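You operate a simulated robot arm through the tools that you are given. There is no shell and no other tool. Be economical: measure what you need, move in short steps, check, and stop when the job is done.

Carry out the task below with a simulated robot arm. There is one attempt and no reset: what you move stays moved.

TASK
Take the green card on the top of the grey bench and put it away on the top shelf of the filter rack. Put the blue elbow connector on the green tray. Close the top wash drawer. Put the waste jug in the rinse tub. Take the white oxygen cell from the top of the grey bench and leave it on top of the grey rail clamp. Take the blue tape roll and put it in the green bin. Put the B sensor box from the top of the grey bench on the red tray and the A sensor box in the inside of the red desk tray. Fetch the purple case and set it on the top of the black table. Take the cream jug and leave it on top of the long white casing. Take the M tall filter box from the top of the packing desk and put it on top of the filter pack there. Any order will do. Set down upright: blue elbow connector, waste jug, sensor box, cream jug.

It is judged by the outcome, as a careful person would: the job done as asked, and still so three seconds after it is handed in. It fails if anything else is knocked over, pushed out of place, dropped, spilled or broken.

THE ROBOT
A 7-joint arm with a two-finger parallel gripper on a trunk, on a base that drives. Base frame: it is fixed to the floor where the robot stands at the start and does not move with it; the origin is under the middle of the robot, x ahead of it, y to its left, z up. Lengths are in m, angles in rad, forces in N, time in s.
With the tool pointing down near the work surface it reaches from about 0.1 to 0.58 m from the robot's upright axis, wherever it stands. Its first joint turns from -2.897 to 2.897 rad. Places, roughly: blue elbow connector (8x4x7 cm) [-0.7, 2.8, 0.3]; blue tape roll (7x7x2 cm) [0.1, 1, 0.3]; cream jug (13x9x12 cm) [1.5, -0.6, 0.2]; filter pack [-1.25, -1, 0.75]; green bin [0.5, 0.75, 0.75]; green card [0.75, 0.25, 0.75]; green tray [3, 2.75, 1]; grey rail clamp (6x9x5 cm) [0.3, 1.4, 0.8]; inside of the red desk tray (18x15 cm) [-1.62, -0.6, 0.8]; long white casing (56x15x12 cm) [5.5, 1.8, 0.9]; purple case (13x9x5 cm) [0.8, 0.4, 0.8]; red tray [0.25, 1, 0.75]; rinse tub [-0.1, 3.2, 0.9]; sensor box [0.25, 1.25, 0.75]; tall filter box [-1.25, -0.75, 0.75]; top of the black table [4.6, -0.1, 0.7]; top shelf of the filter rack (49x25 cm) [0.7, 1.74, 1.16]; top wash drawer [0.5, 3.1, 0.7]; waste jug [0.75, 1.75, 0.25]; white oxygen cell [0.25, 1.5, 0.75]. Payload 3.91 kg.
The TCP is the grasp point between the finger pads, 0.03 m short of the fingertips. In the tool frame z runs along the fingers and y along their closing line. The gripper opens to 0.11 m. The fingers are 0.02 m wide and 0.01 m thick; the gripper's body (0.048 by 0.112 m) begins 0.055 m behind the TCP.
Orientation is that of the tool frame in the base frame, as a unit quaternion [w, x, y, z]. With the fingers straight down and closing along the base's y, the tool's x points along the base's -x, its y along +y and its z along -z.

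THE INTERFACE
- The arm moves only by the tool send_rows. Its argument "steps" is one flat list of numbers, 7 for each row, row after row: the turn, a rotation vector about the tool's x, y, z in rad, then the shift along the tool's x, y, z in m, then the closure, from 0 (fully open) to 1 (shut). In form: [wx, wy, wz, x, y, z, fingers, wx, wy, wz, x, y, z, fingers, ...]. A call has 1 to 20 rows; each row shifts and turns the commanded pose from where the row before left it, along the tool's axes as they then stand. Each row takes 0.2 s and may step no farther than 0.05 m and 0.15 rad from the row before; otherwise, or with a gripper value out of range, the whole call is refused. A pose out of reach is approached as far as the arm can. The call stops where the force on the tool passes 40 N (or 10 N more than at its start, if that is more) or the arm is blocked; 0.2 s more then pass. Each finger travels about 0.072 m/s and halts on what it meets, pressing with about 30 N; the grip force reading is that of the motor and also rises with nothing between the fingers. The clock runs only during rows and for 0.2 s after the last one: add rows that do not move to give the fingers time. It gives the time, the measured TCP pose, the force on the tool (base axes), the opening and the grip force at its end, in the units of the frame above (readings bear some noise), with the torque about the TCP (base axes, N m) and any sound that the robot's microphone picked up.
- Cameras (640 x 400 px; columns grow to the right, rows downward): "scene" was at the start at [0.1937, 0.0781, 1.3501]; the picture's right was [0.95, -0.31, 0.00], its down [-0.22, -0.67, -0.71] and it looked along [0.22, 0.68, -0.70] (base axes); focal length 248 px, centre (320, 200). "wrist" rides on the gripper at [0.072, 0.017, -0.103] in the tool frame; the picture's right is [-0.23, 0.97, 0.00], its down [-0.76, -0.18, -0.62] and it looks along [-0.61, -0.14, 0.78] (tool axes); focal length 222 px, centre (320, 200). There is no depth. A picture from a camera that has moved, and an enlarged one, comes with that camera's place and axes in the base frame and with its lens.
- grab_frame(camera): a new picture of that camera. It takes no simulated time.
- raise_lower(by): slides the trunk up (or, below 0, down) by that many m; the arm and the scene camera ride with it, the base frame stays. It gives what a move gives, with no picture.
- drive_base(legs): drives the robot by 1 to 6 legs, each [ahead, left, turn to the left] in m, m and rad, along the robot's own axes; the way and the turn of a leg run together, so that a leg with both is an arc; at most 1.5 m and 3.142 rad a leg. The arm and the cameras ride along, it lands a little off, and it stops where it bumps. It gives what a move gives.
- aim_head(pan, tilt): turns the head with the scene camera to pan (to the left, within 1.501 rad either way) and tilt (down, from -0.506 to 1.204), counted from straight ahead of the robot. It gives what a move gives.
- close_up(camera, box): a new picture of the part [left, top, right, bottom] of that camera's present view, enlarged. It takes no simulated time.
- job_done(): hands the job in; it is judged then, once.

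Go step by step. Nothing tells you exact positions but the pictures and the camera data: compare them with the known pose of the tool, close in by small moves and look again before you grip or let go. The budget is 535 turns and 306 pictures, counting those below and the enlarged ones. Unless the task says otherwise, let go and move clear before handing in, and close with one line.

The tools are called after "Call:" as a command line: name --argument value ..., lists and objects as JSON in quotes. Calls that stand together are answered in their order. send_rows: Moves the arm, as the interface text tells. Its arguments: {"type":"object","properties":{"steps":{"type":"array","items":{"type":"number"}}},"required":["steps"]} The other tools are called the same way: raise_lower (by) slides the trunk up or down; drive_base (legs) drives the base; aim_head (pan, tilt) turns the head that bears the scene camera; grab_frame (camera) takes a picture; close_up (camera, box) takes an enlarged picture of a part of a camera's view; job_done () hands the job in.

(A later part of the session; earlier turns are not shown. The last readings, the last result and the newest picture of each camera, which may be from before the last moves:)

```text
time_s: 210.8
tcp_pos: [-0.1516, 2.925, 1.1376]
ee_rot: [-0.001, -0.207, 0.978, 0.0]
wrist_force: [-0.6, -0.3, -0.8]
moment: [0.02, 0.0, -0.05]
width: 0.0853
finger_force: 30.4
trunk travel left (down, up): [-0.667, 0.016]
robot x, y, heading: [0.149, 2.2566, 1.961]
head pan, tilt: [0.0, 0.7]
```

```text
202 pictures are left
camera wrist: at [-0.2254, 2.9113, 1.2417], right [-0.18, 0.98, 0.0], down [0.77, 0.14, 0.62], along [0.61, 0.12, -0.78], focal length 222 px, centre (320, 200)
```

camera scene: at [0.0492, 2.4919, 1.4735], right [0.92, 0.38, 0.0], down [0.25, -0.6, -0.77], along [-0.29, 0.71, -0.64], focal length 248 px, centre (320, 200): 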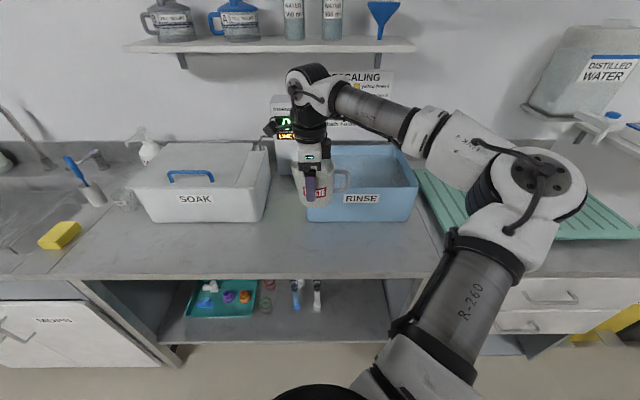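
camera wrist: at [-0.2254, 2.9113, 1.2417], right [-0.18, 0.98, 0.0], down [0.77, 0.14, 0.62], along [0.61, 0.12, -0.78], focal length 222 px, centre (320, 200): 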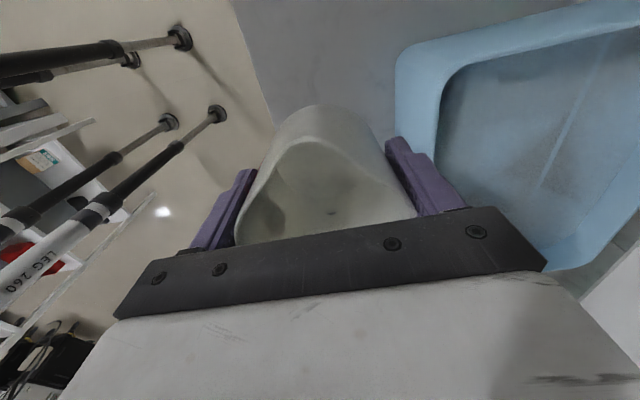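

Jug held. Tub centre ≈(-0.11, 3.21), rim ≈1.02. Shift right, drive forward 0.2 m, then check.

Call:
send_rows --steps '[0, 0, 0, -0.038, 0, -0.01, 0.5, 0, 0, 0, -0.038, 0, -0.01, 0.5, 0, 0, 0, -0.038, 0, 0, 0.5, 0, 0, 0, -0.038, 0, 0, 0.5]'

Call:
drive_base --legs '[[0.2, 0, 0]]'

Call:
grab_frame --camera "wrist"

Call:
grab_frame --camera "scene"

```text
time_s: 211.8
tcp_pos: [-0.0128, 2.9876, 1.158]
ee_rot: [-0.002, -0.206, 0.979, 0.0]
wrist_force: [0.6, -0.5, 0.0]
moment: [0.0, -0.01, 0.0]
width: 0.0847
finger_force: 29.6
trunk travel left (down, up): [-0.667, 0.016]
robot x, y, heading: [0.1497, 2.2573, 1.966]
head pan, tilt: [0.0, 0.7]
```

```text
time_s: 213.4
tcp_pos: [-0.0877, 3.1748, 1.157]
ee_rot: [0.0, -0.205, 0.979, 0.0]
wrist_force: [-0.3, 0.9, -1.0]
moment: [-0.04, 0.0, -0.03]
width: 0.0848
finger_force: 29.5
trunk travel left (down, up): [-0.667, 0.016]
robot x, y, heading: [0.0688, 2.4423, 1.955]
head pan, tilt: [0.0, 0.7]
```

```text
201 pictures are left
camera wrist: at [-0.1618, 3.1599, 1.2604], right [-0.18, 0.98, 0.0], down [0.77, 0.14, 0.62], along [0.61, 0.11, -0.78], focal length 222 px, centre (320, 200)
```

wrist: 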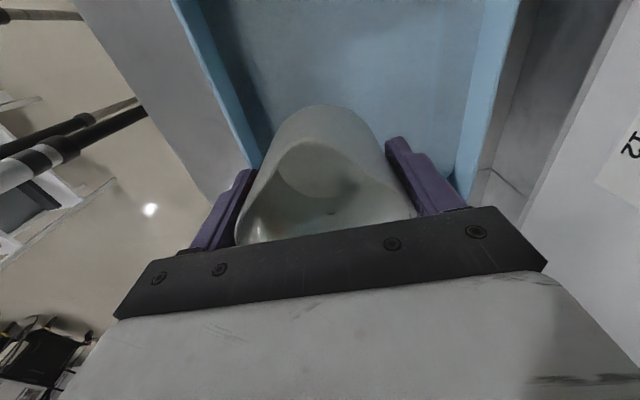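

```text
200 pictures are left
camera scene: at [-0.0268, 2.6791, 1.4733], right [0.93, 0.38, 0.0], down [0.24, -0.6, -0.76], along [-0.29, 0.71, -0.64], focal length 248 px, centre (320, 200)
```

scene: 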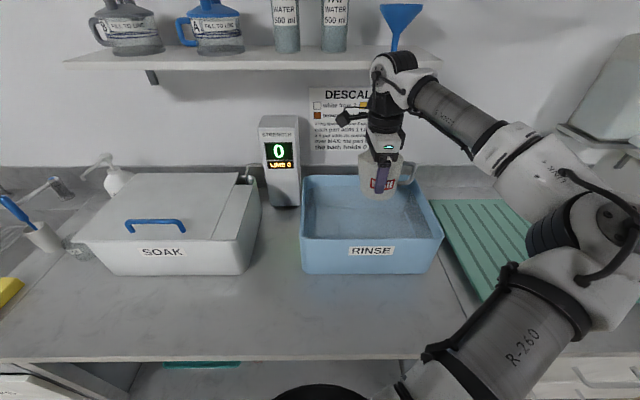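

Call:
send_rows --steps '[0, 0, 0, 0, 0, 0.03, 0.5, 0, 0, 0, -0.004, 0.02, 0.03, 0.5, 0, 0, 0, 0, 0.02, 0.03, 0.5]'

Call:
grab_frame --camera "wrist"

Call:
close_up --camera "scene" --box '[270, 100, 470, 300]'

```text
time_s: 214.2
tcp_pos: [-0.1014, 3.2124, 1.0673]
ee_rot: [-0.001, -0.205, 0.979, 0.0]
wrist_force: [0.8, -0.9, -0.8]
moment: [-0.02, 0.01, 0.0]
width: 0.0849
finger_force: 30.5
trunk travel left (down, up): [-0.667, 0.016]
robot x, y, heading: [0.0669, 2.4441, 1.957]
head pan, tilt: [0.0, 0.7]
```

```text
199 pictures are left
camera wrist: at [-0.1746, 3.1979, 1.1711], right [-0.18, 0.98, 0.0], down [0.77, 0.14, 0.62], along [0.61, 0.11, -0.78], focal length 222 px, centre (320, 200)
```

wrist: 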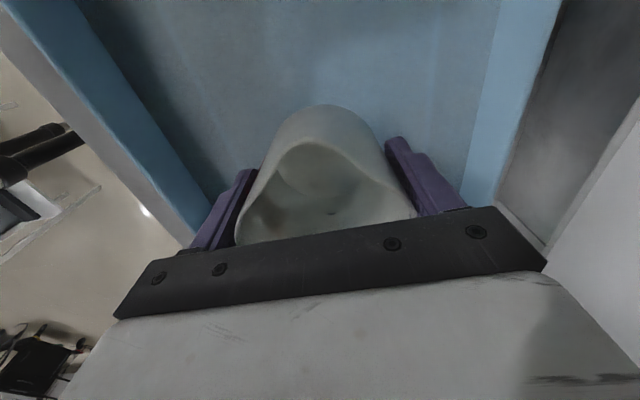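

```text
2.00 times, centred on (370, 200) of scene
camera zoom: at [-0.0267, 2.6788, 1.4734], right [0.93, 0.38, 0.0], down [0.24, -0.6, -0.76], along [-0.29, 0.71, -0.64], focal length 495 px, centre (220, 200)
```

zoom: 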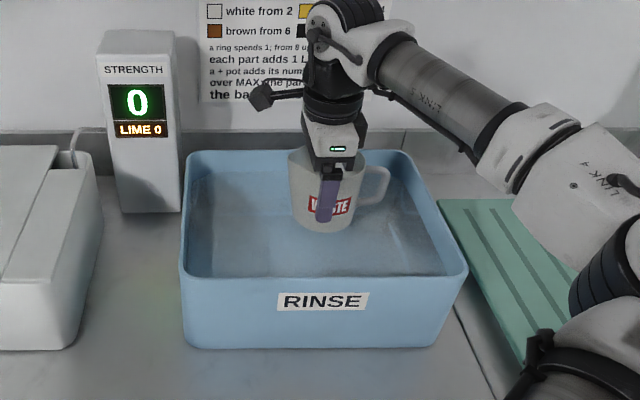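

Call:
send_rows --steps '[0, 0, 0, 0, -0.01, 0.03, 0.5, 0, 0, 0, 0, 0, 0.03, 0.5, 0, 0, 0, 0, 0, 0.02, 0.5, 0, 0, 0, 0, 0, 0.01, 0.5]'

Call:
send_rows --steps '[0, 0, 0, 0, 0, 0.006, 0.5, 0, 0, 0, 0, 0, 0.006, 0.5]'

```text
time_s: 215.2
tcp_pos: [-0.0962, 3.2015, 0.9783]
ee_rot: [-0.002, -0.204, 0.979, 0.0]
wrist_force: [0.5, 0.3, -0.7]
moment: [-0.01, 0.0, -0.01]
width: 0.0849
finger_force: 29.6
trunk travel left (down, up): [-0.667, 0.016]
robot x, y, heading: [0.0697, 2.4407, 1.957]
head pan, tilt: [0.0, 0.7]
```

```text
time_s: 215.8
tcp_pos: [-0.0964, 3.2017, 0.9643]
ee_rot: [-0.002, -0.205, 0.979, 0.001]
wrist_force: [0.5, 0.3, -0.2]
moment: [0.0, 0.02, 0.02]
width: 0.0847
finger_force: 30.0
trunk travel left (down, up): [-0.667, 0.016]
robot x, y, heading: [0.0739, 2.4423, 1.961]
head pan, tilt: [0.0, 0.7]
```

Call:
send_rows --steps '[0, 0, 0, 0, 0, 0.005, 0.5, 0, 0, 0, 0, 0, 0.004, 0.5]'

```text
time_s: 216.4
tcp_pos: [-0.0963, 3.2027, 0.9565]
ee_rot: [-0.001, -0.204, 0.979, 0.001]
wrist_force: [-0.8, 0.7, -0.3]
moment: [-0.02, 0.02, 0.03]
width: 0.0849
finger_force: 30.0
trunk travel left (down, up): [-0.667, 0.016]
robot x, y, heading: [0.0712, 2.4397, 1.958]
head pan, tilt: [0.0, 0.7]
```

Call:
send_rows --steps '[0, 0, 0, 0, 0, 0.004, 0.5, 0, 0, 0, 0, 0, 0.004, 0.5]'

```text
time_s: 217.0
tcp_pos: [-0.0972, 3.202, 0.9514]
ee_rot: [-0.002, -0.205, 0.979, 0.004]
wrist_force: [-1.3, 0.0, 20.9]
moment: [0.03, -0.29, 0.27]
width: 0.0848
finger_force: 29.8
trunk travel left (down, up): [-0.667, 0.016]
robot x, y, heading: [0.0708, 2.4391, 1.954]
head pan, tilt: [0.0, 0.7]
```

Contact with the tub floor. Release and rise.

Call:
send_rows --steps '[0, 0, 0, 0, 0, -0.002, 0.5, 0, 0, 0, 0, 0, 0, 0.2, 0, 0, 0, 0, 0, 0, 0, 0, 0, 0, 0, 0, 0, 0, 0, 0, 0, 0, 0, 0, 0, 0, 0, 0, 0, 0, -0.03, 0, 0, 0, 0, 0, 0, -0.045, 0, 0, 0, 0, 0, 0, -0.045, 0, 0, 0, 0, 0, 0, -0.045, 0, 0, 0, 0, 0, 0, -0.045, 0]'

Call:
close_up --camera "scene" --box '[270, 100, 470, 300]'

Call:
grab_frame --camera "wrist"

```text
time_s: 219.2
tcp_pos: [-0.0965, 3.2039, 1.1606]
ee_rot: [-0.001, -0.205, 0.979, 0.001]
wrist_force: [0.3, 0.5, -0.1]
moment: [-0.04, -0.02, 0.02]
width: 0.11
finger_force: 0.1
trunk travel left (down, up): [-0.667, 0.016]
robot x, y, heading: [0.0708, 2.4408, 1.958]
head pan, tilt: [0.0, 0.7]
```

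```text
2.00 times, centred on (370, 200) of scene
camera zoom: at [-0.0266, 2.6777, 1.4735], right [0.93, 0.38, 0.0], down [0.24, -0.6, -0.77], along [-0.29, 0.71, -0.64], focal length 495 px, centre (220, 200)
```

zoom: 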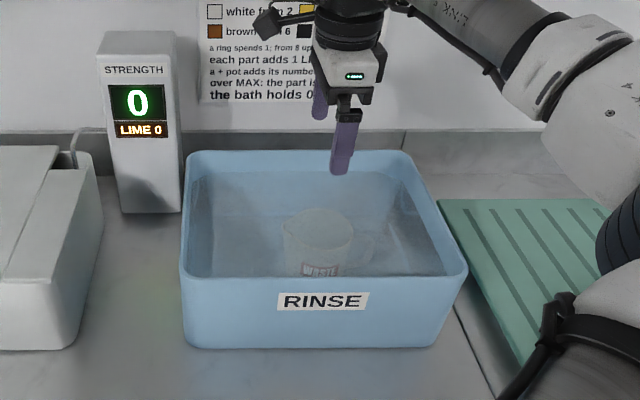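

```text
196 pictures are left
camera wrist: at [-0.1704, 3.189, 1.2647], right [-0.18, 0.98, 0.0], down [0.77, 0.14, 0.62], along [0.61, 0.11, -0.78], focal length 222 px, centre (320, 200)
```

wrist: 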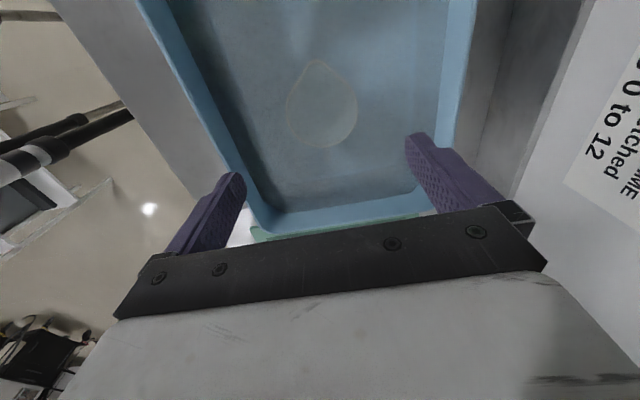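

Jug is upright in the rinse tub. Next, the blue elbow connector, apparently on the teal tray on the under-counter shelf. Back away, move left, look.

Call:
drive_base --legs '[[-0.35, 0, 0], [0, 0.5, 0]]'

Call:
raise_lower --by -0.3

Call:
aim_head --pan 0.2 --tilt 0.7

Call:
grab_frame --camera "scene"

```text
time_s: 225.4
tcp_pos: [-0.431, 2.6878, 1.1609]
ee_rot: [-0.001, -0.209, 0.978, 0.001]
wrist_force: [-0.3, 0.4, 0.3]
moment: [0.04, -0.04, -0.03]
width: 0.1099
finger_force: 0.0
trunk travel left (down, up): [-0.667, 0.016]
robot x, y, heading: [-0.2561, 1.9301, 1.968]
head pan, tilt: [0.0, 0.7]
```

```text
time_s: 227.8
tcp_pos: [-0.4304, 2.6876, 0.9076]
ee_rot: [-0.003, -0.209, 0.978, 0.012]
wrist_force: [2.9, -4.6, 15.5]
moment: [0.61, 0.27, -0.09]
width: 0.1071
finger_force: 0.1
trunk travel left (down, up): [-0.405, 0.277]
robot x, y, heading: [-0.2568, 1.9264, 1.966]
head pan, tilt: [0.0, 0.7]
stopped: the force on the tool passed its limit at 52 N (the readings are from after the stop); the commanded pose is now the measured one
```

```text
time_s: 228.5
tcp_pos: [-0.4316, 2.6879, 0.9079]
ee_rot: [-0.003, -0.208, 0.978, 0.011]
wrist_force: [3.9, -4.1, 24.1]
moment: [1.08, 0.48, 0.04]
width: 0.1079
finger_force: 0.1
trunk travel left (down, up): [-0.405, 0.277]
robot x, y, heading: [-0.2579, 1.9277, 1.967]
head pan, tilt: [0.201, 0.7]
```

```text
195 pictures are left
camera scene: at [-0.3714, 2.1528, 1.213], right [0.83, 0.56, 0.0], down [0.36, -0.53, -0.77], along [-0.43, 0.63, -0.64], focal length 248 px, centre (320, 200)
```

scene: 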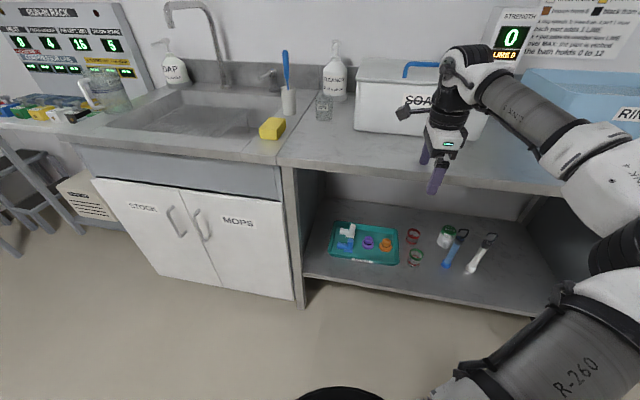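

The fingertips touched the counter edge; lift off, retract, then lower and look closer at the tray.

Call:
raise_lower --by 0.08

Call:
close_up --camera "scene" --box '[300, 190, 460, 290]'

Call:
send_rows --steps '[0, 0, 0, 0, -0.045, -0.01, 0, 0, 0, 0, 0, -0.045, 0, 0, 0, 0, 0, 0, -0.045, 0, 0, 0, 0, 0, 0, -0.045, 0, 0, 0, 0, 0, 0, -0.045, 0, 0, 0, 0, 0, 0, -0.045, 0, 0]'

```text
time_s: 229.7
tcp_pos: [-0.4323, 2.6893, 0.9851]
ee_rot: [-0.002, -0.208, 0.978, 0.009]
wrist_force: [-0.3, 0.1, -0.1]
moment: [-0.02, 0.0, 0.0]
width: 0.1103
finger_force: 0.0
trunk travel left (down, up): [-0.485, 0.197]
robot x, y, heading: [-0.2549, 1.9321, 1.97]
head pan, tilt: [0.201, 0.7]
```

```text
4.00 times, centred on (380, 240) of scene
camera zoom: at [-0.3721, 2.1551, 1.2921], right [0.83, 0.56, 0.0], down [0.36, -0.53, -0.76], along [-0.43, 0.63, -0.64], focal length 990 px, centre (80, 40)
```

zoom: 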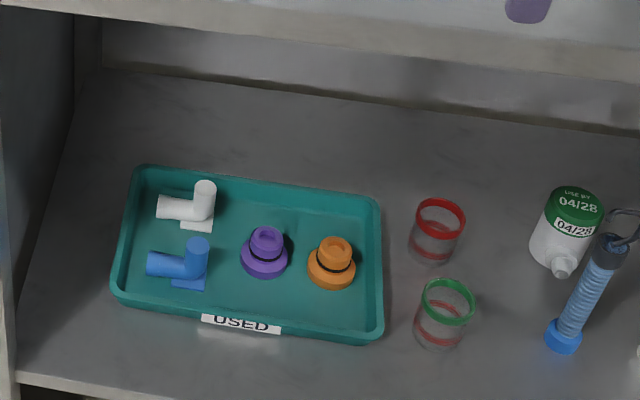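

```text
time_s: 231.1
tcp_pos: [-0.3221, 2.4413, 0.9905]
ee_rot: [-0.003, -0.209, 0.978, 0.01]
wrist_force: [-0.5, 0.0, -0.3]
moment: [-0.01, 0.05, -0.05]
width: 0.1099
finger_force: 0.0
trunk travel left (down, up): [-0.485, 0.197]
robot x, y, heading: [-0.2571, 1.9277, 1.967]
head pan, tilt: [0.201, 0.7]
```

The blue elbow stands on the teal USED tray at ≈(-0.69, 2.85). I orient the tool (45° pitch, closing sideways) and lower it outside the counter.

Call:
send_rows --steps '[0, 0, -0.143, 0, 0, 0, 0, 0, 0, -0.143, 0, 0, 0, 0, 0, 0, -0.143, 0, 0, 0, 0, 0, 0, -0.143, 0, 0, 0, 0, 0, 0, -0.143, 0, 0, 0, 0, 0, 0, -0.143, 0, 0, 0, 0, 0, 0, -0.143, 0, 0, 0, 0, 0, 0, -0.143, 0, 0, 0, 0, 0, 0, -0.143, 0, 0, 0, 0, 0, 0, -0.143, 0, 0, 0, 0, 0, 0, -0.143, 0, 0, 0, 0, 0, -0.131, 0, 0, 0, 0, 0, 0, -0.131, 0, 0, 0, 0, 0, 0, -0.131, 0, 0, 0, 0, 0, 0, -0.131, 0, 0, 0, 0, 0, 0, -0.131, 0, 0, 0, 0, 0, 0, -0.131, 0, 0, 0, 0, 0]'

Call:
drive_base --legs '[[-0.1, 0.03, 0]]'

Call:
raise_lower --by -0.4

Call:
grab_frame --camera "scene"

```text
time_s: 234.7
tcp_pos: [-0.3116, 2.4618, 1.0112]
ee_rot: [-0.213, 0.772, -0.5, -0.33]
wrist_force: [0.5, -0.2, 0.4]
moment: [0.0, 0.04, -0.02]
width: 0.1101
finger_force: 0.0
out of reach, approached as far as the arm can: row 16, 17
trunk travel left (down, up): [-0.485, 0.197]
robot x, y, heading: [-0.2533, 1.9253, 1.968]
head pan, tilt: [0.201, 0.7]
```

```text
time_s: 235.8
tcp_pos: [-0.2996, 2.357, 1.0112]
ee_rot: [-0.212, 0.773, -0.501, -0.328]
wrist_force: [-0.2, -0.6, 1.0]
moment: [0.01, 0.02, 0.01]
width: 0.1098
finger_force: 0.0
trunk travel left (down, up): [-0.485, 0.197]
robot x, y, heading: [-0.2474, 1.8211, 1.968]
head pan, tilt: [0.201, 0.7]
```

```text
time_s: 239.7
tcp_pos: [-0.3129, 2.3507, 0.6447]
ee_rot: [-0.254, 0.785, -0.478, -0.301]
wrist_force: [-0.6, -1.1, -0.5]
moment: [-0.02, -0.02, 0.01]
width: 0.1099
finger_force: 0.1
trunk travel left (down, up): [-0.085, 0.597]
robot x, y, heading: [-0.2455, 1.8251, 1.966]
head pan, tilt: [0.201, 0.7]
```

```text
193 pictures are left
camera scene: at [-0.3705, 2.0396, 0.9084], right [0.83, 0.56, 0.02], down [0.37, -0.52, -0.77], along [-0.42, 0.65, -0.64], focal length 248 px, centre (320, 200)
```

scene: 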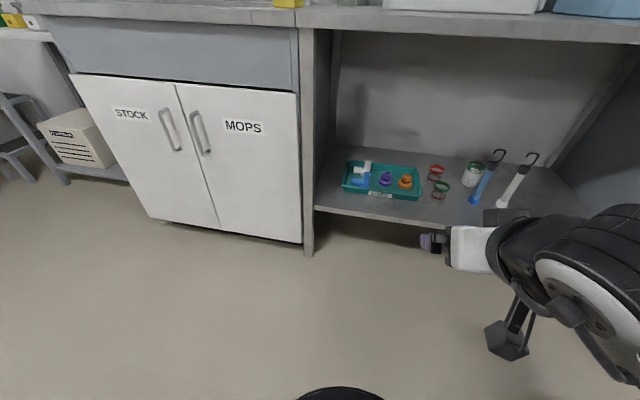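

The camera shows a slight lean; I raise the trunk a bit to relieve any contact and check.

Call:
raise_lower --by 0.06

Call:
aim_head --pan -0.9 --tilt 0.7

Call:
grab_frame --camera "scene"

```text
time_s: 240.7
tcp_pos: [-0.3008, 2.3582, 0.6676]
ee_rot: [-0.211, 0.772, -0.501, -0.328]
wrist_force: [0.1, -0.2, 0.6]
moment: [-0.05, 0.0, 0.01]
width: 0.1099
finger_force: 0.0
trunk travel left (down, up): [-0.145, 0.537]
robot x, y, heading: [-0.2453, 1.8244, 1.969]
head pan, tilt: [0.201, 0.7]
```

```text
time_s: 242.0
tcp_pos: [-0.3002, 2.3577, 0.6707]
ee_rot: [-0.212, 0.773, -0.5, -0.328]
wrist_force: [0.2, 0.5, 0.2]
moment: [0.02, -0.02, 0.01]
width: 0.1101
finger_force: 0.0
trunk travel left (down, up): [-0.145, 0.537]
robot x, y, heading: [-0.2463, 1.8202, 1.969]
head pan, tilt: [-0.901, 0.7]
```

```text
192 pictures are left
camera scene: at [-0.2723, 2.0556, 0.9522], right [0.88, -0.48, 0.0], down [-0.31, -0.56, -0.76], along [0.37, 0.67, -0.64], focal length 248 px, centre (320, 200)
```

scene: 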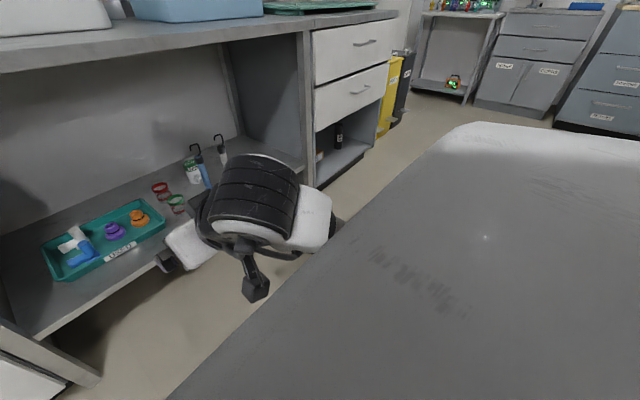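

Level again. I now extend the arm down and to the left in front of the shelf opening.

Call:
send_rows --steps '[0, 0, 0, 0.0156, 0.0213, 0.0325, 0, 0, 0, 0, 0.0156, 0.0213, 0.0325, 0, 0, 0, 0, 0.0156, 0.0213, 0.0325, 0, 0, 0, 0, 0.0156, 0.0213, 0.0325, 0, 0, 0, 0, 0.0156, 0.0213, 0.0325, 0, 0, 0, 0, 0.0156, 0.0213, 0.0325, 0, 0, 0, 0, 0.0156, 0.0213, 0.0325, 0, 0, 0, 0, 0.0156, 0.0213, 0.0325, 0]'

Call:
drive_base --legs '[[0.25, 0, 0]]'

Call:
aim_head --pan 0.3 --tilt 0.7

Call:
grab_frame --camera "scene"

Call:
grab_frame --camera "wrist"

```text
time_s: 243.8
tcp_pos: [-0.48, 2.4561, 0.4432]
ee_rot: [-0.212, 0.772, -0.501, -0.329]
wrist_force: [-1.9, -0.3, -0.1]
moment: [0.01, 0.01, -0.01]
width: 0.1098
finger_force: 0.0
out of reach, approached as far as the arm can: row 1, 2, 3, 4, 5
trunk travel left (down, up): [-0.145, 0.537]
robot x, y, heading: [-0.2502, 1.8265, 1.969]
head pan, tilt: [-0.901, 0.7]
```

```text
time_s: 245.6
tcp_pos: [-0.5782, 2.6856, 0.4449]
ee_rot: [-0.212, 0.773, -0.5, -0.328]
wrist_force: [-0.2, 0.0, -0.7]
moment: [0.03, 0.03, 0.0]
width: 0.1099
finger_force: 0.1
trunk travel left (down, up): [-0.145, 0.537]
robot x, y, heading: [-0.3457, 2.0533, 1.974]
head pan, tilt: [-0.901, 0.7]
```

```text
time_s: 247.0
tcp_pos: [-0.5777, 2.6853, 0.4446]
ee_rot: [-0.21, 0.774, -0.5, -0.328]
wrist_force: [0.2, 1.3, 0.3]
moment: [0.06, -0.02, 0.01]
width: 0.1099
finger_force: 0.2
trunk travel left (down, up): [-0.145, 0.537]
robot x, y, heading: [-0.3406, 2.0534, 1.969]
head pan, tilt: [0.3, 0.7]
```

```text
191 pictures are left
camera scene: at [-0.4644, 2.2765, 0.9522], right [0.77, 0.64, 0.0], down [0.41, -0.49, -0.76], along [-0.49, 0.59, -0.64], focal length 248 px, centre (320, 200)
```

scene: 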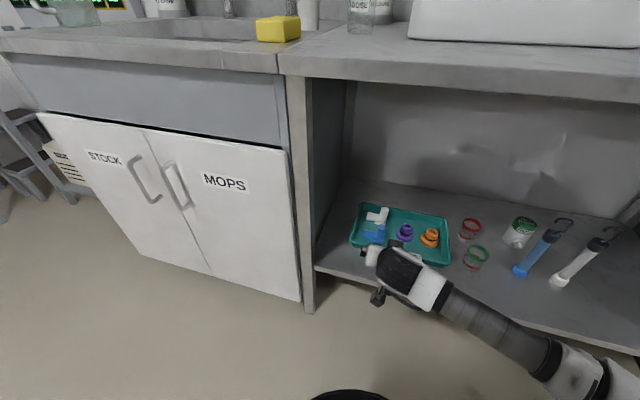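

```text
190 pictures are left
camera wrist: at [-0.5427, 2.5647, 0.4645], right [-0.95, -0.26, 0.16], down [0.13, 0.15, 0.98], along [-0.28, 0.96, -0.11], focal length 222 px, centre (320, 200)
```

wrist: 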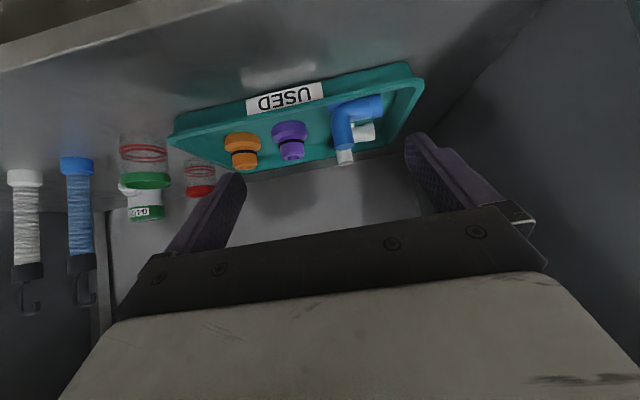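

Call:
close_up --camera "wrist" --box '[260, 70, 420, 170]'

Call:
close_up --camera "scene" --box '[330, 180, 490, 280]'

```text
4.00 times, centred on (340, 120) of wrist
camera zoom: at [-0.5427, 2.5647, 0.4645], right [-0.95, -0.26, 0.16], down [0.13, 0.15, 0.98], along [-0.28, 0.96, -0.11], focal length 888 px, centre (240, 520)
```

zoom: 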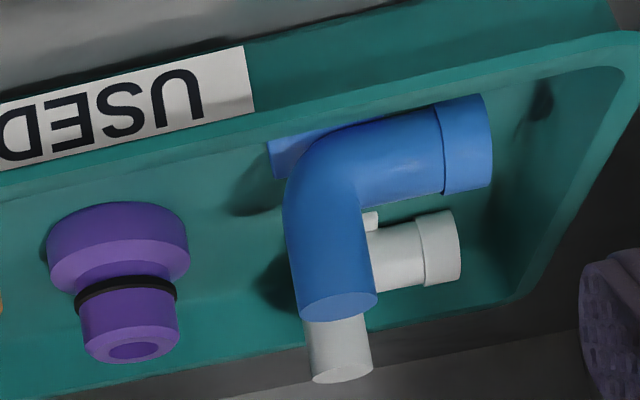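

```text
4.00 times, centred on (410, 230) of scene
camera zoom: at [-0.4644, 2.2765, 0.9522], right [0.77, 0.64, 0.0], down [0.41, -0.49, -0.76], along [-0.49, 0.59, -0.64], focal length 990 px, centre (-40, 80)
```

zoom: 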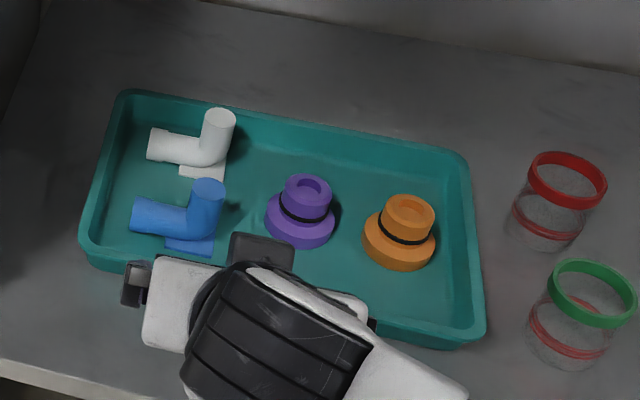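

Top of the blue vertical limb ≈(-0.669, 2.838, 0.367), diameter ≈0.028. Pre-approach with fingers half open.

Call:
send_rows --steps '[0, 0, 0, -0.02, 0.0067, 0.03, 0.4, 0, 0, 0, -0.02, 0.0067, 0.03, 0.4, 0, 0, 0, -0.02, 0.0067, 0.03, 0.4, 0, 0, 0, 0, 0, 0, 0.4]'

Call:
grab_frame --camera "wrist"

Call:
close_up --camera "scene" --box '[330, 180, 490, 280]'

```text
time_s: 248.0
tcp_pos: [-0.6395, 2.7746, 0.4245]
ee_rot: [-0.211, 0.773, -0.5, -0.329]
wrist_force: [-0.3, -0.8, -0.2]
moment: [0.0, -0.01, 0.0]
width: 0.0656
finger_force: 0.0
trunk travel left (down, up): [-0.145, 0.537]
robot x, y, heading: [-0.3421, 2.0543, 1.969]
head pan, tilt: [0.3, 0.7]
```

```text
187 pictures are left
camera wrist: at [-0.6038, 2.653, 0.4455], right [-0.95, -0.26, 0.17], down [0.13, 0.15, 0.98], along [-0.28, 0.96, -0.11], focal length 222 px, centre (320, 200)
```

wrist: 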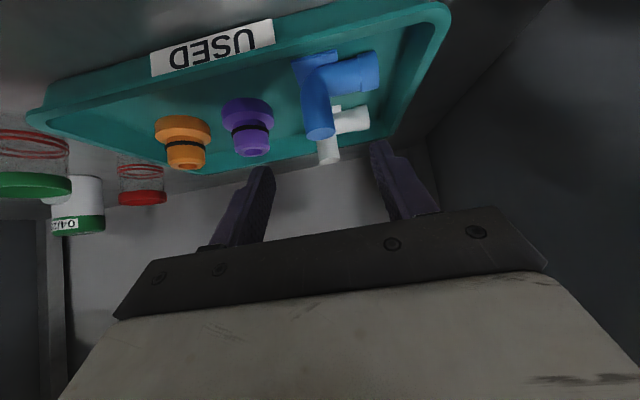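

```text
4.00 times, centred on (410, 230) of scene
camera zoom: at [-0.4644, 2.2765, 0.9522], right [0.77, 0.64, 0.0], down [0.41, -0.49, -0.76], along [-0.49, 0.59, -0.64], focal length 990 px, centre (-40, 80)
```

zoom: 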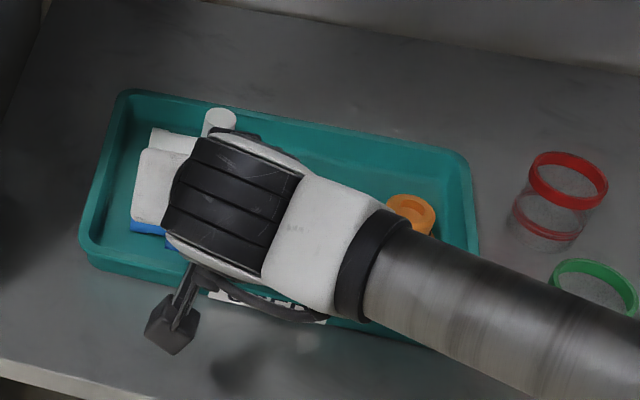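

Call:
send_rows --steps '[0, 0, 0, 0, 0, 0.025, 0.4, 0, 0, 0, 0, 0, 0.025, 0.4, 0, 0, 0, 0, 0, 0, 0.4]'

Call:
grab_frame --camera "wrist"

```text
time_s: 248.8
tcp_pos: [-0.6533, 2.8073, 0.3905]
ee_rot: [-0.21, 0.774, -0.499, -0.329]
wrist_force: [-0.7, 0.0, 0.0]
moment: [-0.01, -0.01, -0.02]
width: 0.0661
finger_force: 0.0
trunk travel left (down, up): [-0.145, 0.537]
robot x, y, heading: [-0.3427, 2.0538, 1.969]
head pan, tilt: [0.3, 0.7]
```

```text
185 pictures are left
camera wrist: at [-0.6189, 2.6862, 0.4102], right [-0.95, -0.26, 0.17], down [0.13, 0.15, 0.98], along [-0.28, 0.96, -0.11], focal length 222 px, centre (320, 200)
```

wrist: 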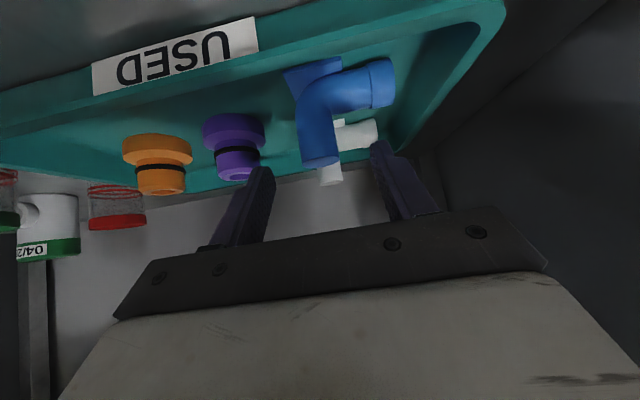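

Call:
send_rows --steps '[0, 0, 0, 0, 0, 0.016, 0.4, 0, 0, 0, 0, 0, 0.016, 0.4, 0, 0, 0, 0, 0, 0, 0.4]'

Call:
grab_frame --camera "wrist"

```text
time_s: 249.6
tcp_pos: [-0.6635, 2.8289, 0.3668]
ee_rot: [-0.212, 0.773, -0.5, -0.329]
wrist_force: [-0.1, -0.5, 0.0]
moment: [-0.01, -0.01, 0.01]
width: 0.0659
finger_force: 0.0
trunk travel left (down, up): [-0.145, 0.537]
robot x, y, heading: [-0.3425, 2.054, 1.967]
head pan, tilt: [0.3, 0.7]
```

```text
184 pictures are left
camera wrist: at [-0.6285, 2.7074, 0.3878], right [-0.95, -0.26, 0.16], down [0.13, 0.15, 0.98], along [-0.28, 0.96, -0.11], focal length 222 px, centre (320, 200)
```

wrist: 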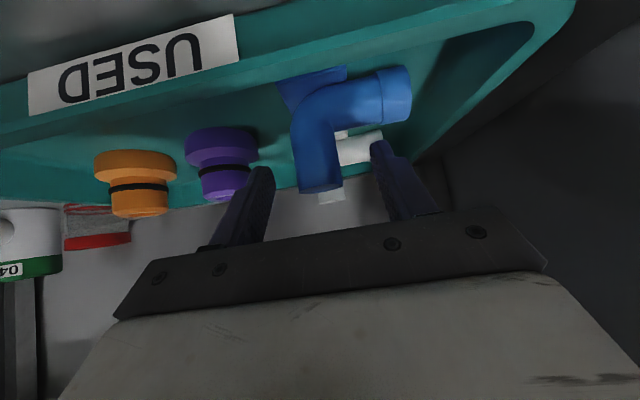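

Call:
send_rows --steps '[0, 0, 0, 0, 0, 0, 0.6, 0, 0, 0, 0, 0, 0, 0.8, 0, 0, 0, 0, 0, 0, 0.9, 0, 0, 0, 0, 0, 0, 0.9, 0, 0, 0, 0, 0, 0, 0.9]'

Call:
grab_frame --camera "wrist"

```text
time_s: 250.8
tcp_pos: [-0.6632, 2.8283, 0.3671]
ee_rot: [-0.212, 0.773, -0.5, -0.328]
wrist_force: [-0.1, -0.2, 0.4]
moment: [0.01, 0.01, 0.01]
width: 0.0271
finger_force: 30.0
trunk travel left (down, up): [-0.145, 0.537]
robot x, y, heading: [-0.343, 2.0548, 1.97]
head pan, tilt: [0.3, 0.7]
```

```text
183 pictures are left
camera wrist: at [-0.6285, 2.7072, 0.3878], right [-0.95, -0.26, 0.16], down [0.13, 0.15, 0.98], along [-0.28, 0.96, -0.11], focal length 222 px, centre (320, 200)
```

wrist: 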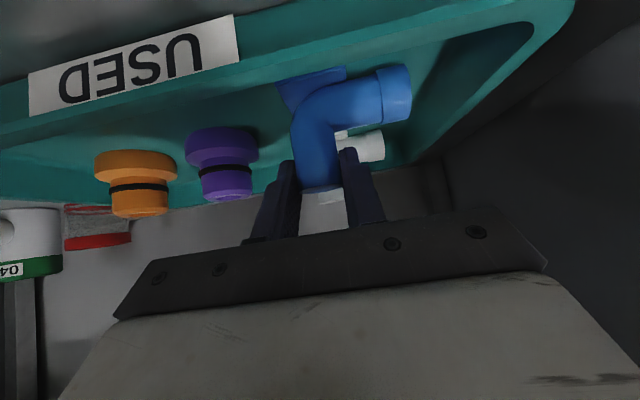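

Gripped. Lift vertically and withdraw.

Call:
send_rows --steps '[0, 0, 0, -0.0144, 0, -0.0139, 0.9, 0, 0, 0, -0.0144, 0, -0.0139, 0.9, 0, 0, 0, -0.0144, 0, -0.0139, 0.9, 0, 0, 0, -0.0144, 0, -0.0139, 0.9]'

Call:
grab_frame --camera "wrist"

```text
time_s: 251.8
tcp_pos: [-0.6645, 2.8282, 0.448]
ee_rot: [-0.211, 0.774, -0.5, -0.328]
wrist_force: [0.8, 0.8, -0.6]
moment: [0.02, 0.06, -0.03]
width: 0.027
finger_force: 30.1
trunk travel left (down, up): [-0.145, 0.537]
robot x, y, heading: [-0.3394, 2.0564, 1.966]
head pan, tilt: [0.3, 0.7]
```

```text
182 pictures are left
camera wrist: at [-0.6288, 2.7072, 0.4681], right [-0.95, -0.26, 0.16], down [0.13, 0.15, 0.98], along [-0.28, 0.96, -0.11], focal length 222 px, centre (320, 200)
```

wrist: 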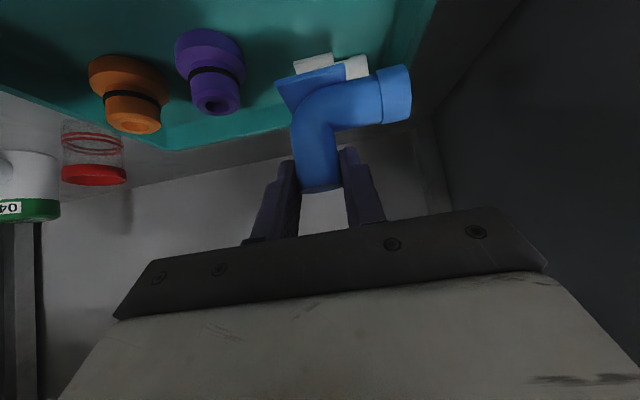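

Holding the elbow. Withdraw from the shelf, raise, and turn to face along the aisle to find the green tray.

Call:
drive_base --legs '[[-0.22, 0, 0]]'

Call:
send_rows --steps '[0, 0, 0, 0.0278, 0, -0.0288, 0.9, 0, 0, 0, 0.0278, 0, -0.0288, 0.9, 0, 0, 0, 0.0278, 0, -0.0288, 0.9]'

Call:
raise_lower --by 0.4

Call:
drive_base --legs '[[0, 0, -1.55]]'

Call:
aim_head --pan 0.0 --tilt 0.25

Call:
grab_frame --camera "scene"

```text
time_s: 253.5
tcp_pos: [-0.5797, 2.6262, 0.4478]
ee_rot: [-0.212, 0.773, -0.5, -0.329]
wrist_force: [0.0, 0.6, -0.5]
moment: [0.0, 0.02, 0.01]
width: 0.0269
finger_force: 30.5
trunk travel left (down, up): [-0.145, 0.537]
robot x, y, heading: [-0.2574, 1.8502, 1.969]
head pan, tilt: [0.3, 0.7]
```

```text
time_s: 254.3
tcp_pos: [-0.5296, 2.5162, 0.4469]
ee_rot: [-0.212, 0.773, -0.5, -0.329]
wrist_force: [-0.5, 0.0, -0.6]
moment: [-0.06, 0.0, -0.01]
width: 0.0272
finger_force: 29.8
trunk travel left (down, up): [-0.145, 0.537]
robot x, y, heading: [-0.2575, 1.8511, 1.969]
head pan, tilt: [0.3, 0.7]
```

```text
time_s: 258.1
tcp_pos: [-0.5305, 2.516, 0.8487]
ee_rot: [-0.211, 0.773, -0.5, -0.328]
wrist_force: [0.4, -0.6, -0.2]
moment: [0.0, 0.02, -0.01]
width: 0.0271
finger_force: 30.2
trunk travel left (down, up): [-0.545, 0.137]
robot x, y, heading: [-0.2579, 1.8513, 1.972]
head pan, tilt: [0.3, 0.7]
```

```text
time_s: 262.4
tcp_pos: [0.4013, 2.1368, 0.848]
ee_rot: [0.381, -0.202, 0.898, 0.086]
wrist_force: [-1.1, -0.5, -0.3]
moment: [0.02, 0.01, -0.03]
width: 0.0271
finger_force: 29.8
trunk travel left (down, up): [-0.545, 0.137]
robot x, y, heading: [-0.2588, 1.8534, 0.419]
head pan, tilt: [0.3, 0.7]
```

```text
time_s: 263.3
tcp_pos: [0.4008, 2.1372, 0.8472]
ee_rot: [0.381, -0.202, 0.898, 0.086]
wrist_force: [0.1, -0.1, -0.1]
moment: [-0.03, 0.01, -0.01]
width: 0.0271
finger_force: 30.1
trunk travel left (down, up): [-0.545, 0.137]
robot x, y, heading: [-0.2548, 1.8504, 0.42]
head pan, tilt: [0.0, 0.25]
```

```text
181 pictures are left
camera scene: at [-0.0185, 1.9594, 1.393], right [0.41, -0.91, 0.0], down [-0.23, -0.1, -0.97], along [0.89, 0.39, -0.25], focal length 248 px, centre (320, 200)
```

scene: 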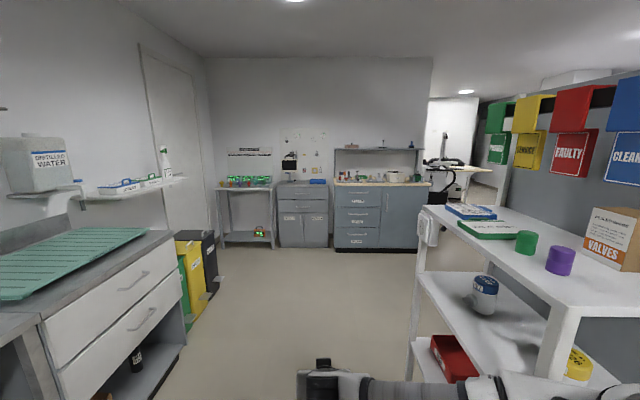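

The elbow joint is on my right near the rack, so I shift left first, then go down the aisle.

Call:
drive_base --legs '[[0, 0.33, 0], [1.4, 0, 0]]'

Call:
grab_frame --camera "scene"

```text
time_s: 273.1
tcp_pos: [1.5574, 2.9976, 0.8475]
ee_rot: [0.381, -0.199, 0.899, 0.085]
wrist_force: [-0.1, -0.2, -1.1]
moment: [-0.01, 0.01, 0.0]
width: 0.027
finger_force: 29.8
trunk travel left (down, up): [-0.545, 0.137]
robot x, y, heading: [0.9017, 2.7177, 0.408]
head pan, tilt: [0.0, 0.25]
```

```text
180 pictures are left
camera scene: at [1.1372, 2.8237, 1.393], right [0.4, -0.92, 0.0], down [-0.23, -0.1, -0.97], along [0.89, 0.39, -0.25], focal length 248 px, centre (320, 200)
```

scene: 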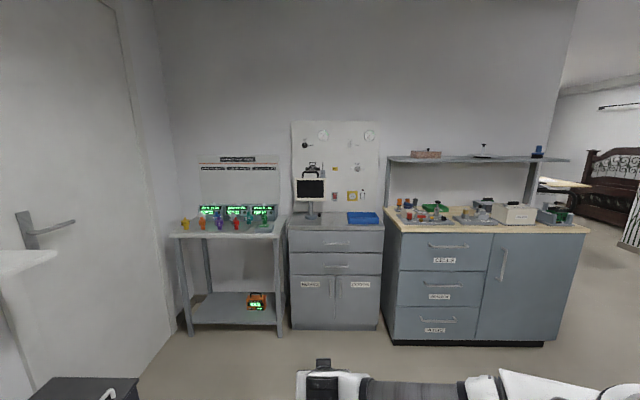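

Call:
close_up --camera "scene" --box '[370, 160, 600, 260]'

```text
2.78 times, centred on (485, 210) of scene
camera zoom: at [1.1372, 2.8237, 1.393], right [0.4, -0.92, 0.0], down [-0.23, -0.1, -0.97], along [0.89, 0.39, -0.25], focal length 689 px, centre (-139, 172)
```

zoom: 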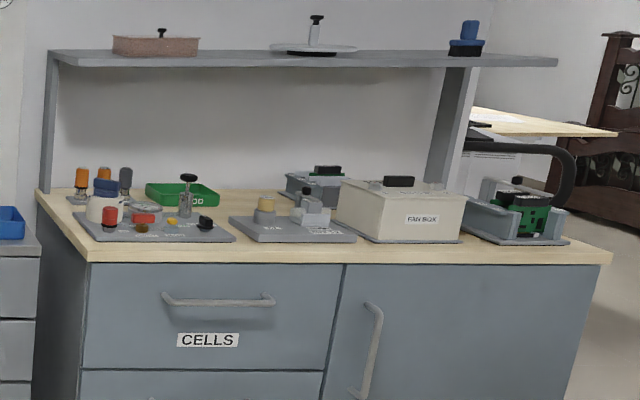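

The green tray sits at the back of the wood-topped cabinet, ≈(3.0, 2.75, 0.9). I raise the part and drive to that cabinet.

Call:
raise_lower --by 0.13

Call:
send_rows --steps '[0, 0, 0, -0.0288, 0, -0.0278, 0.9, 0, 0, 0, -0.0288, 0, -0.0278, 0.9, 0, 0, 0, -0.0288, 0, -0.0278, 0.9, 0, 0, 0, -0.0288, 0, -0.0278, 0.9, 0, 0, 0, -0.0288, 0, -0.0278, 0.9]'

Call:
drive_base --legs '[[0.7, 0, 0], [0.2, -0.8, 0]]'

Call:
aim_head --pan 0.0 --tilt 0.5

Call:
grab_frame --camera "scene"

```text
time_s: 274.7
tcp_pos: [1.5571, 2.9987, 0.9769]
ee_rot: [0.381, -0.199, 0.899, 0.085]
wrist_force: [0.8, -0.1, -1.0]
moment: [-0.03, 0.04, 0.03]
width: 0.0267
finger_force: 30.3
trunk travel left (down, up): [-0.675, 0.007]
robot x, y, heading: [0.8982, 2.7136, 0.41]
head pan, tilt: [0.0, 0.25]
```

```text
time_s: 276.1
tcp_pos: [1.538, 3.0401, 1.1736]
ee_rot: [0.37, -0.241, 0.891, 0.106]
wrist_force: [-0.7, -0.7, -1.1]
moment: [-0.03, 0.02, -0.03]
width: 0.0267
finger_force: 30.0
trunk travel left (down, up): [-0.675, 0.007]
robot x, y, heading: [0.897, 2.7177, 0.408]
head pan, tilt: [0.0, 0.25]
stopped in row 5: the arm was blocked; the commanded pose is now the measured one
```

```text
time_s: 286.1
tcp_pos: [2.6827, 2.6656, 1.1739]
ee_rot: [0.371, -0.241, 0.891, 0.106]
wrist_force: [-0.1, 0.5, -0.5]
moment: [0.01, -0.01, -0.02]
width: 0.0269
finger_force: 30.1
trunk travel left (down, up): [-0.675, 0.007]
robot x, y, heading: [2.0424, 2.3423, 0.413]
head pan, tilt: [0.0, 0.25]
```

```text
time_s: 286.9
tcp_pos: [2.683, 2.6644, 1.1739]
ee_rot: [0.371, -0.241, 0.89, 0.107]
wrist_force: [-0.5, -0.9, -0.4]
moment: [0.01, 0.01, 0.02]
width: 0.027
finger_force: 30.0
trunk travel left (down, up): [-0.675, 0.007]
robot x, y, heading: [2.0422, 2.3445, 0.409]
head pan, tilt: [0.0, 0.499]
```

```text
178 pictures are left
camera scene: at [2.28, 2.4475, 1.5], right [0.4, -0.92, 0.0], down [-0.44, -0.19, -0.88], along [0.81, 0.35, -0.48], focal length 248 px, centre (320, 200)
```

scene: 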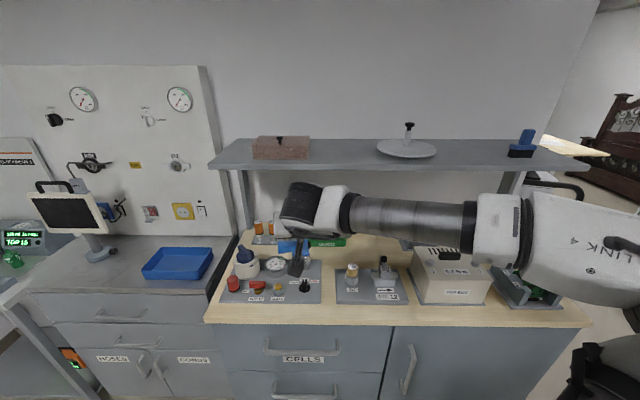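

Tray at ≈(2.97, 2.73). Drive 0.25 m closer and look with the wrist camera.

Call:
drive_base --legs '[[0.24, 0, 0]]'

Call:
grab_frame --camera "wrist"

Call:
grab_frame --camera "scene"

```text
time_s: 288.5
tcp_pos: [2.8685, 2.7476, 1.1713]
ee_rot: [0.368, -0.241, 0.892, 0.105]
wrist_force: [-2.6, -3.2, -0.3]
moment: [0.17, -0.17, -0.06]
width: 0.0269
finger_force: 30.6
trunk travel left (down, up): [-0.675, 0.007]
robot x, y, heading: [2.235, 2.4265, 0.407]
head pan, tilt: [0.0, 0.499]
stopped in leg 1: the force on the tool passed its limit at 170 N (the readings are from after the stop); the commanded pose is now the measured one
```

```text
177 pictures are left
camera wrist: at [2.7523, 2.6986, 1.1943], right [-0.35, 0.92, 0.17], down [0.18, -0.11, 0.98], along [0.92, 0.38, -0.13], focal length 222 px, centre (320, 200)
```

wrist: 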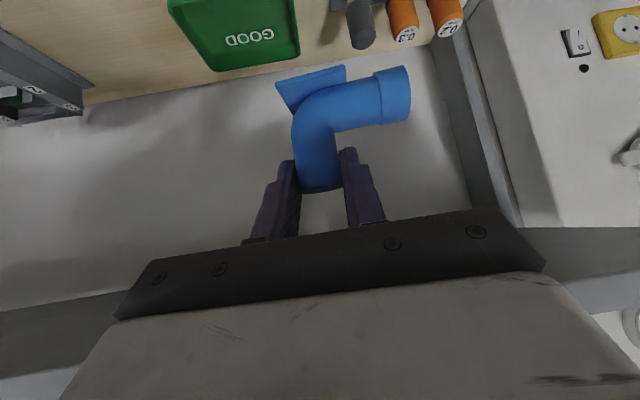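

```text
176 pictures are left
camera scene: at [2.4708, 2.5303, 1.5], right [0.4, -0.92, 0.0], down [-0.44, -0.19, -0.88], along [0.81, 0.35, -0.48], focal length 248 px, centre (320, 200)
```

scene: 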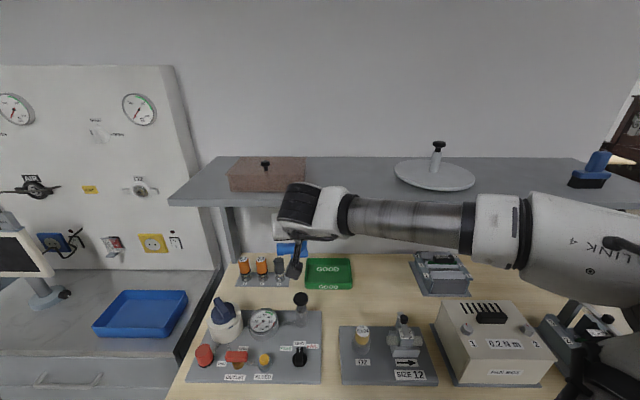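

The wrist touched the shelf above. I back off, then will slide in along the tool axis under the shelf. Check state first.

Call:
drive_base --legs '[[-0.1, 0, 0]]'

Call:
grab_frame --camera "scene"

Call:
grab_frame --camera "wrist"

```text
time_s: 289.7
tcp_pos: [2.7789, 2.7073, 1.172]
ee_rot: [0.368, -0.24, 0.892, 0.105]
wrist_force: [-0.6, -0.7, -0.8]
moment: [0.01, -0.03, 0.01]
width: 0.0269
finger_force: 29.8
trunk travel left (down, up): [-0.675, 0.007]
robot x, y, heading: [2.1378, 2.389, 0.41]
head pan, tilt: [0.0, 0.499]
```

```text
175 pictures are left
camera scene: at [2.3794, 2.4907, 1.5002], right [0.4, -0.92, 0.0], down [-0.44, -0.19, -0.88], along [0.81, 0.35, -0.48], focal length 248 px, centre (320, 200)
```

scene: 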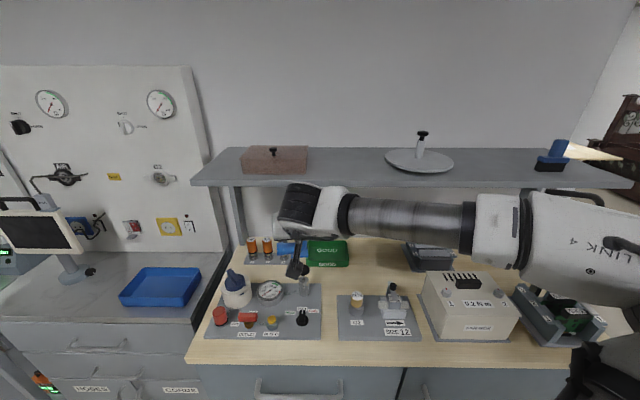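

```text
174 pictures are left
camera wrist: at [2.6615, 2.6587, 1.1948], right [-0.35, 0.92, 0.17], down [0.18, -0.11, 0.98], along [0.92, 0.38, -0.13], focal length 222 px, centre (320, 200)
```

wrist: 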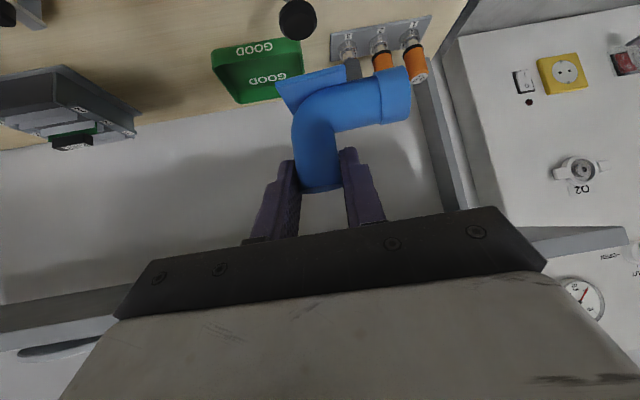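

Call:
send_rows --steps '[0, 0, 0, 0.0038, -0.0367, 0.0155, 0.9, 0, 0, 0, 0.0038, -0.0367, 0.0155, 0.9, 0, 0, 0, 0.0038, -0.0367, 0.0155, 0.9, 0, 0, 0, 0, 0, 0, 0.9]'

Call:
grab_frame --camera "wrist"

Call:
grab_frame --camera "scene"

```text
time_s: 290.7
tcp_pos: [2.8552, 2.6255, 1.1292]
ee_rot: [0.367, -0.241, 0.892, 0.105]
wrist_force: [-0.2, -0.5, -0.1]
moment: [-0.02, 0.01, 0.01]
width: 0.027
finger_force: 29.7
trunk travel left (down, up): [-0.675, 0.007]
robot x, y, heading: [2.1408, 2.3853, 0.41]
head pan, tilt: [0.0, 0.499]
```

```text
173 pictures are left
camera wrist: at [2.7394, 2.5766, 1.1517], right [-0.35, 0.92, 0.17], down [0.18, -0.11, 0.98], along [0.92, 0.38, -0.13], focal length 222 px, centre (320, 200)
```

wrist: 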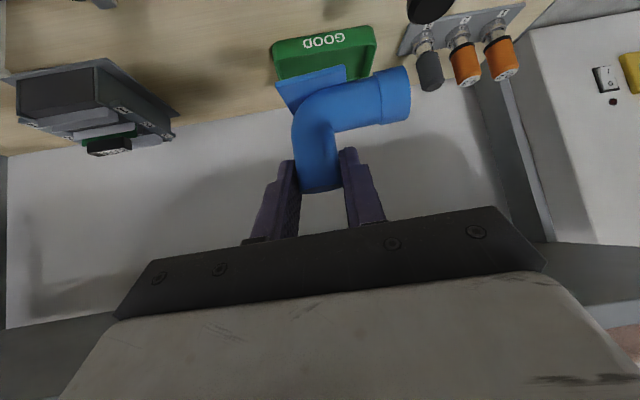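

```text
172 pictures are left
camera scene: at [2.3802, 2.4916, 1.4999], right [0.4, -0.92, 0.0], down [-0.44, -0.19, -0.88], along [0.81, 0.35, -0.48], focal length 248 px, centre (320, 200)
```

scene: 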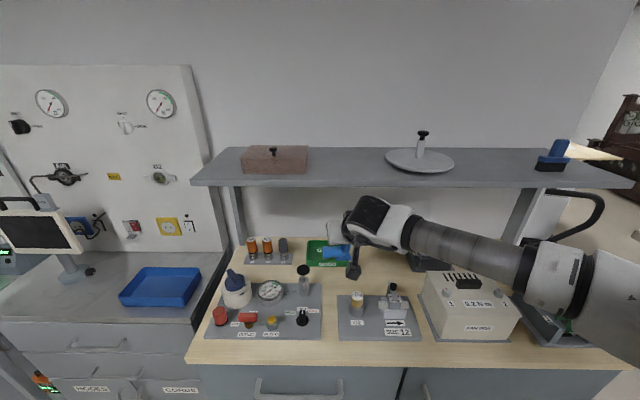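

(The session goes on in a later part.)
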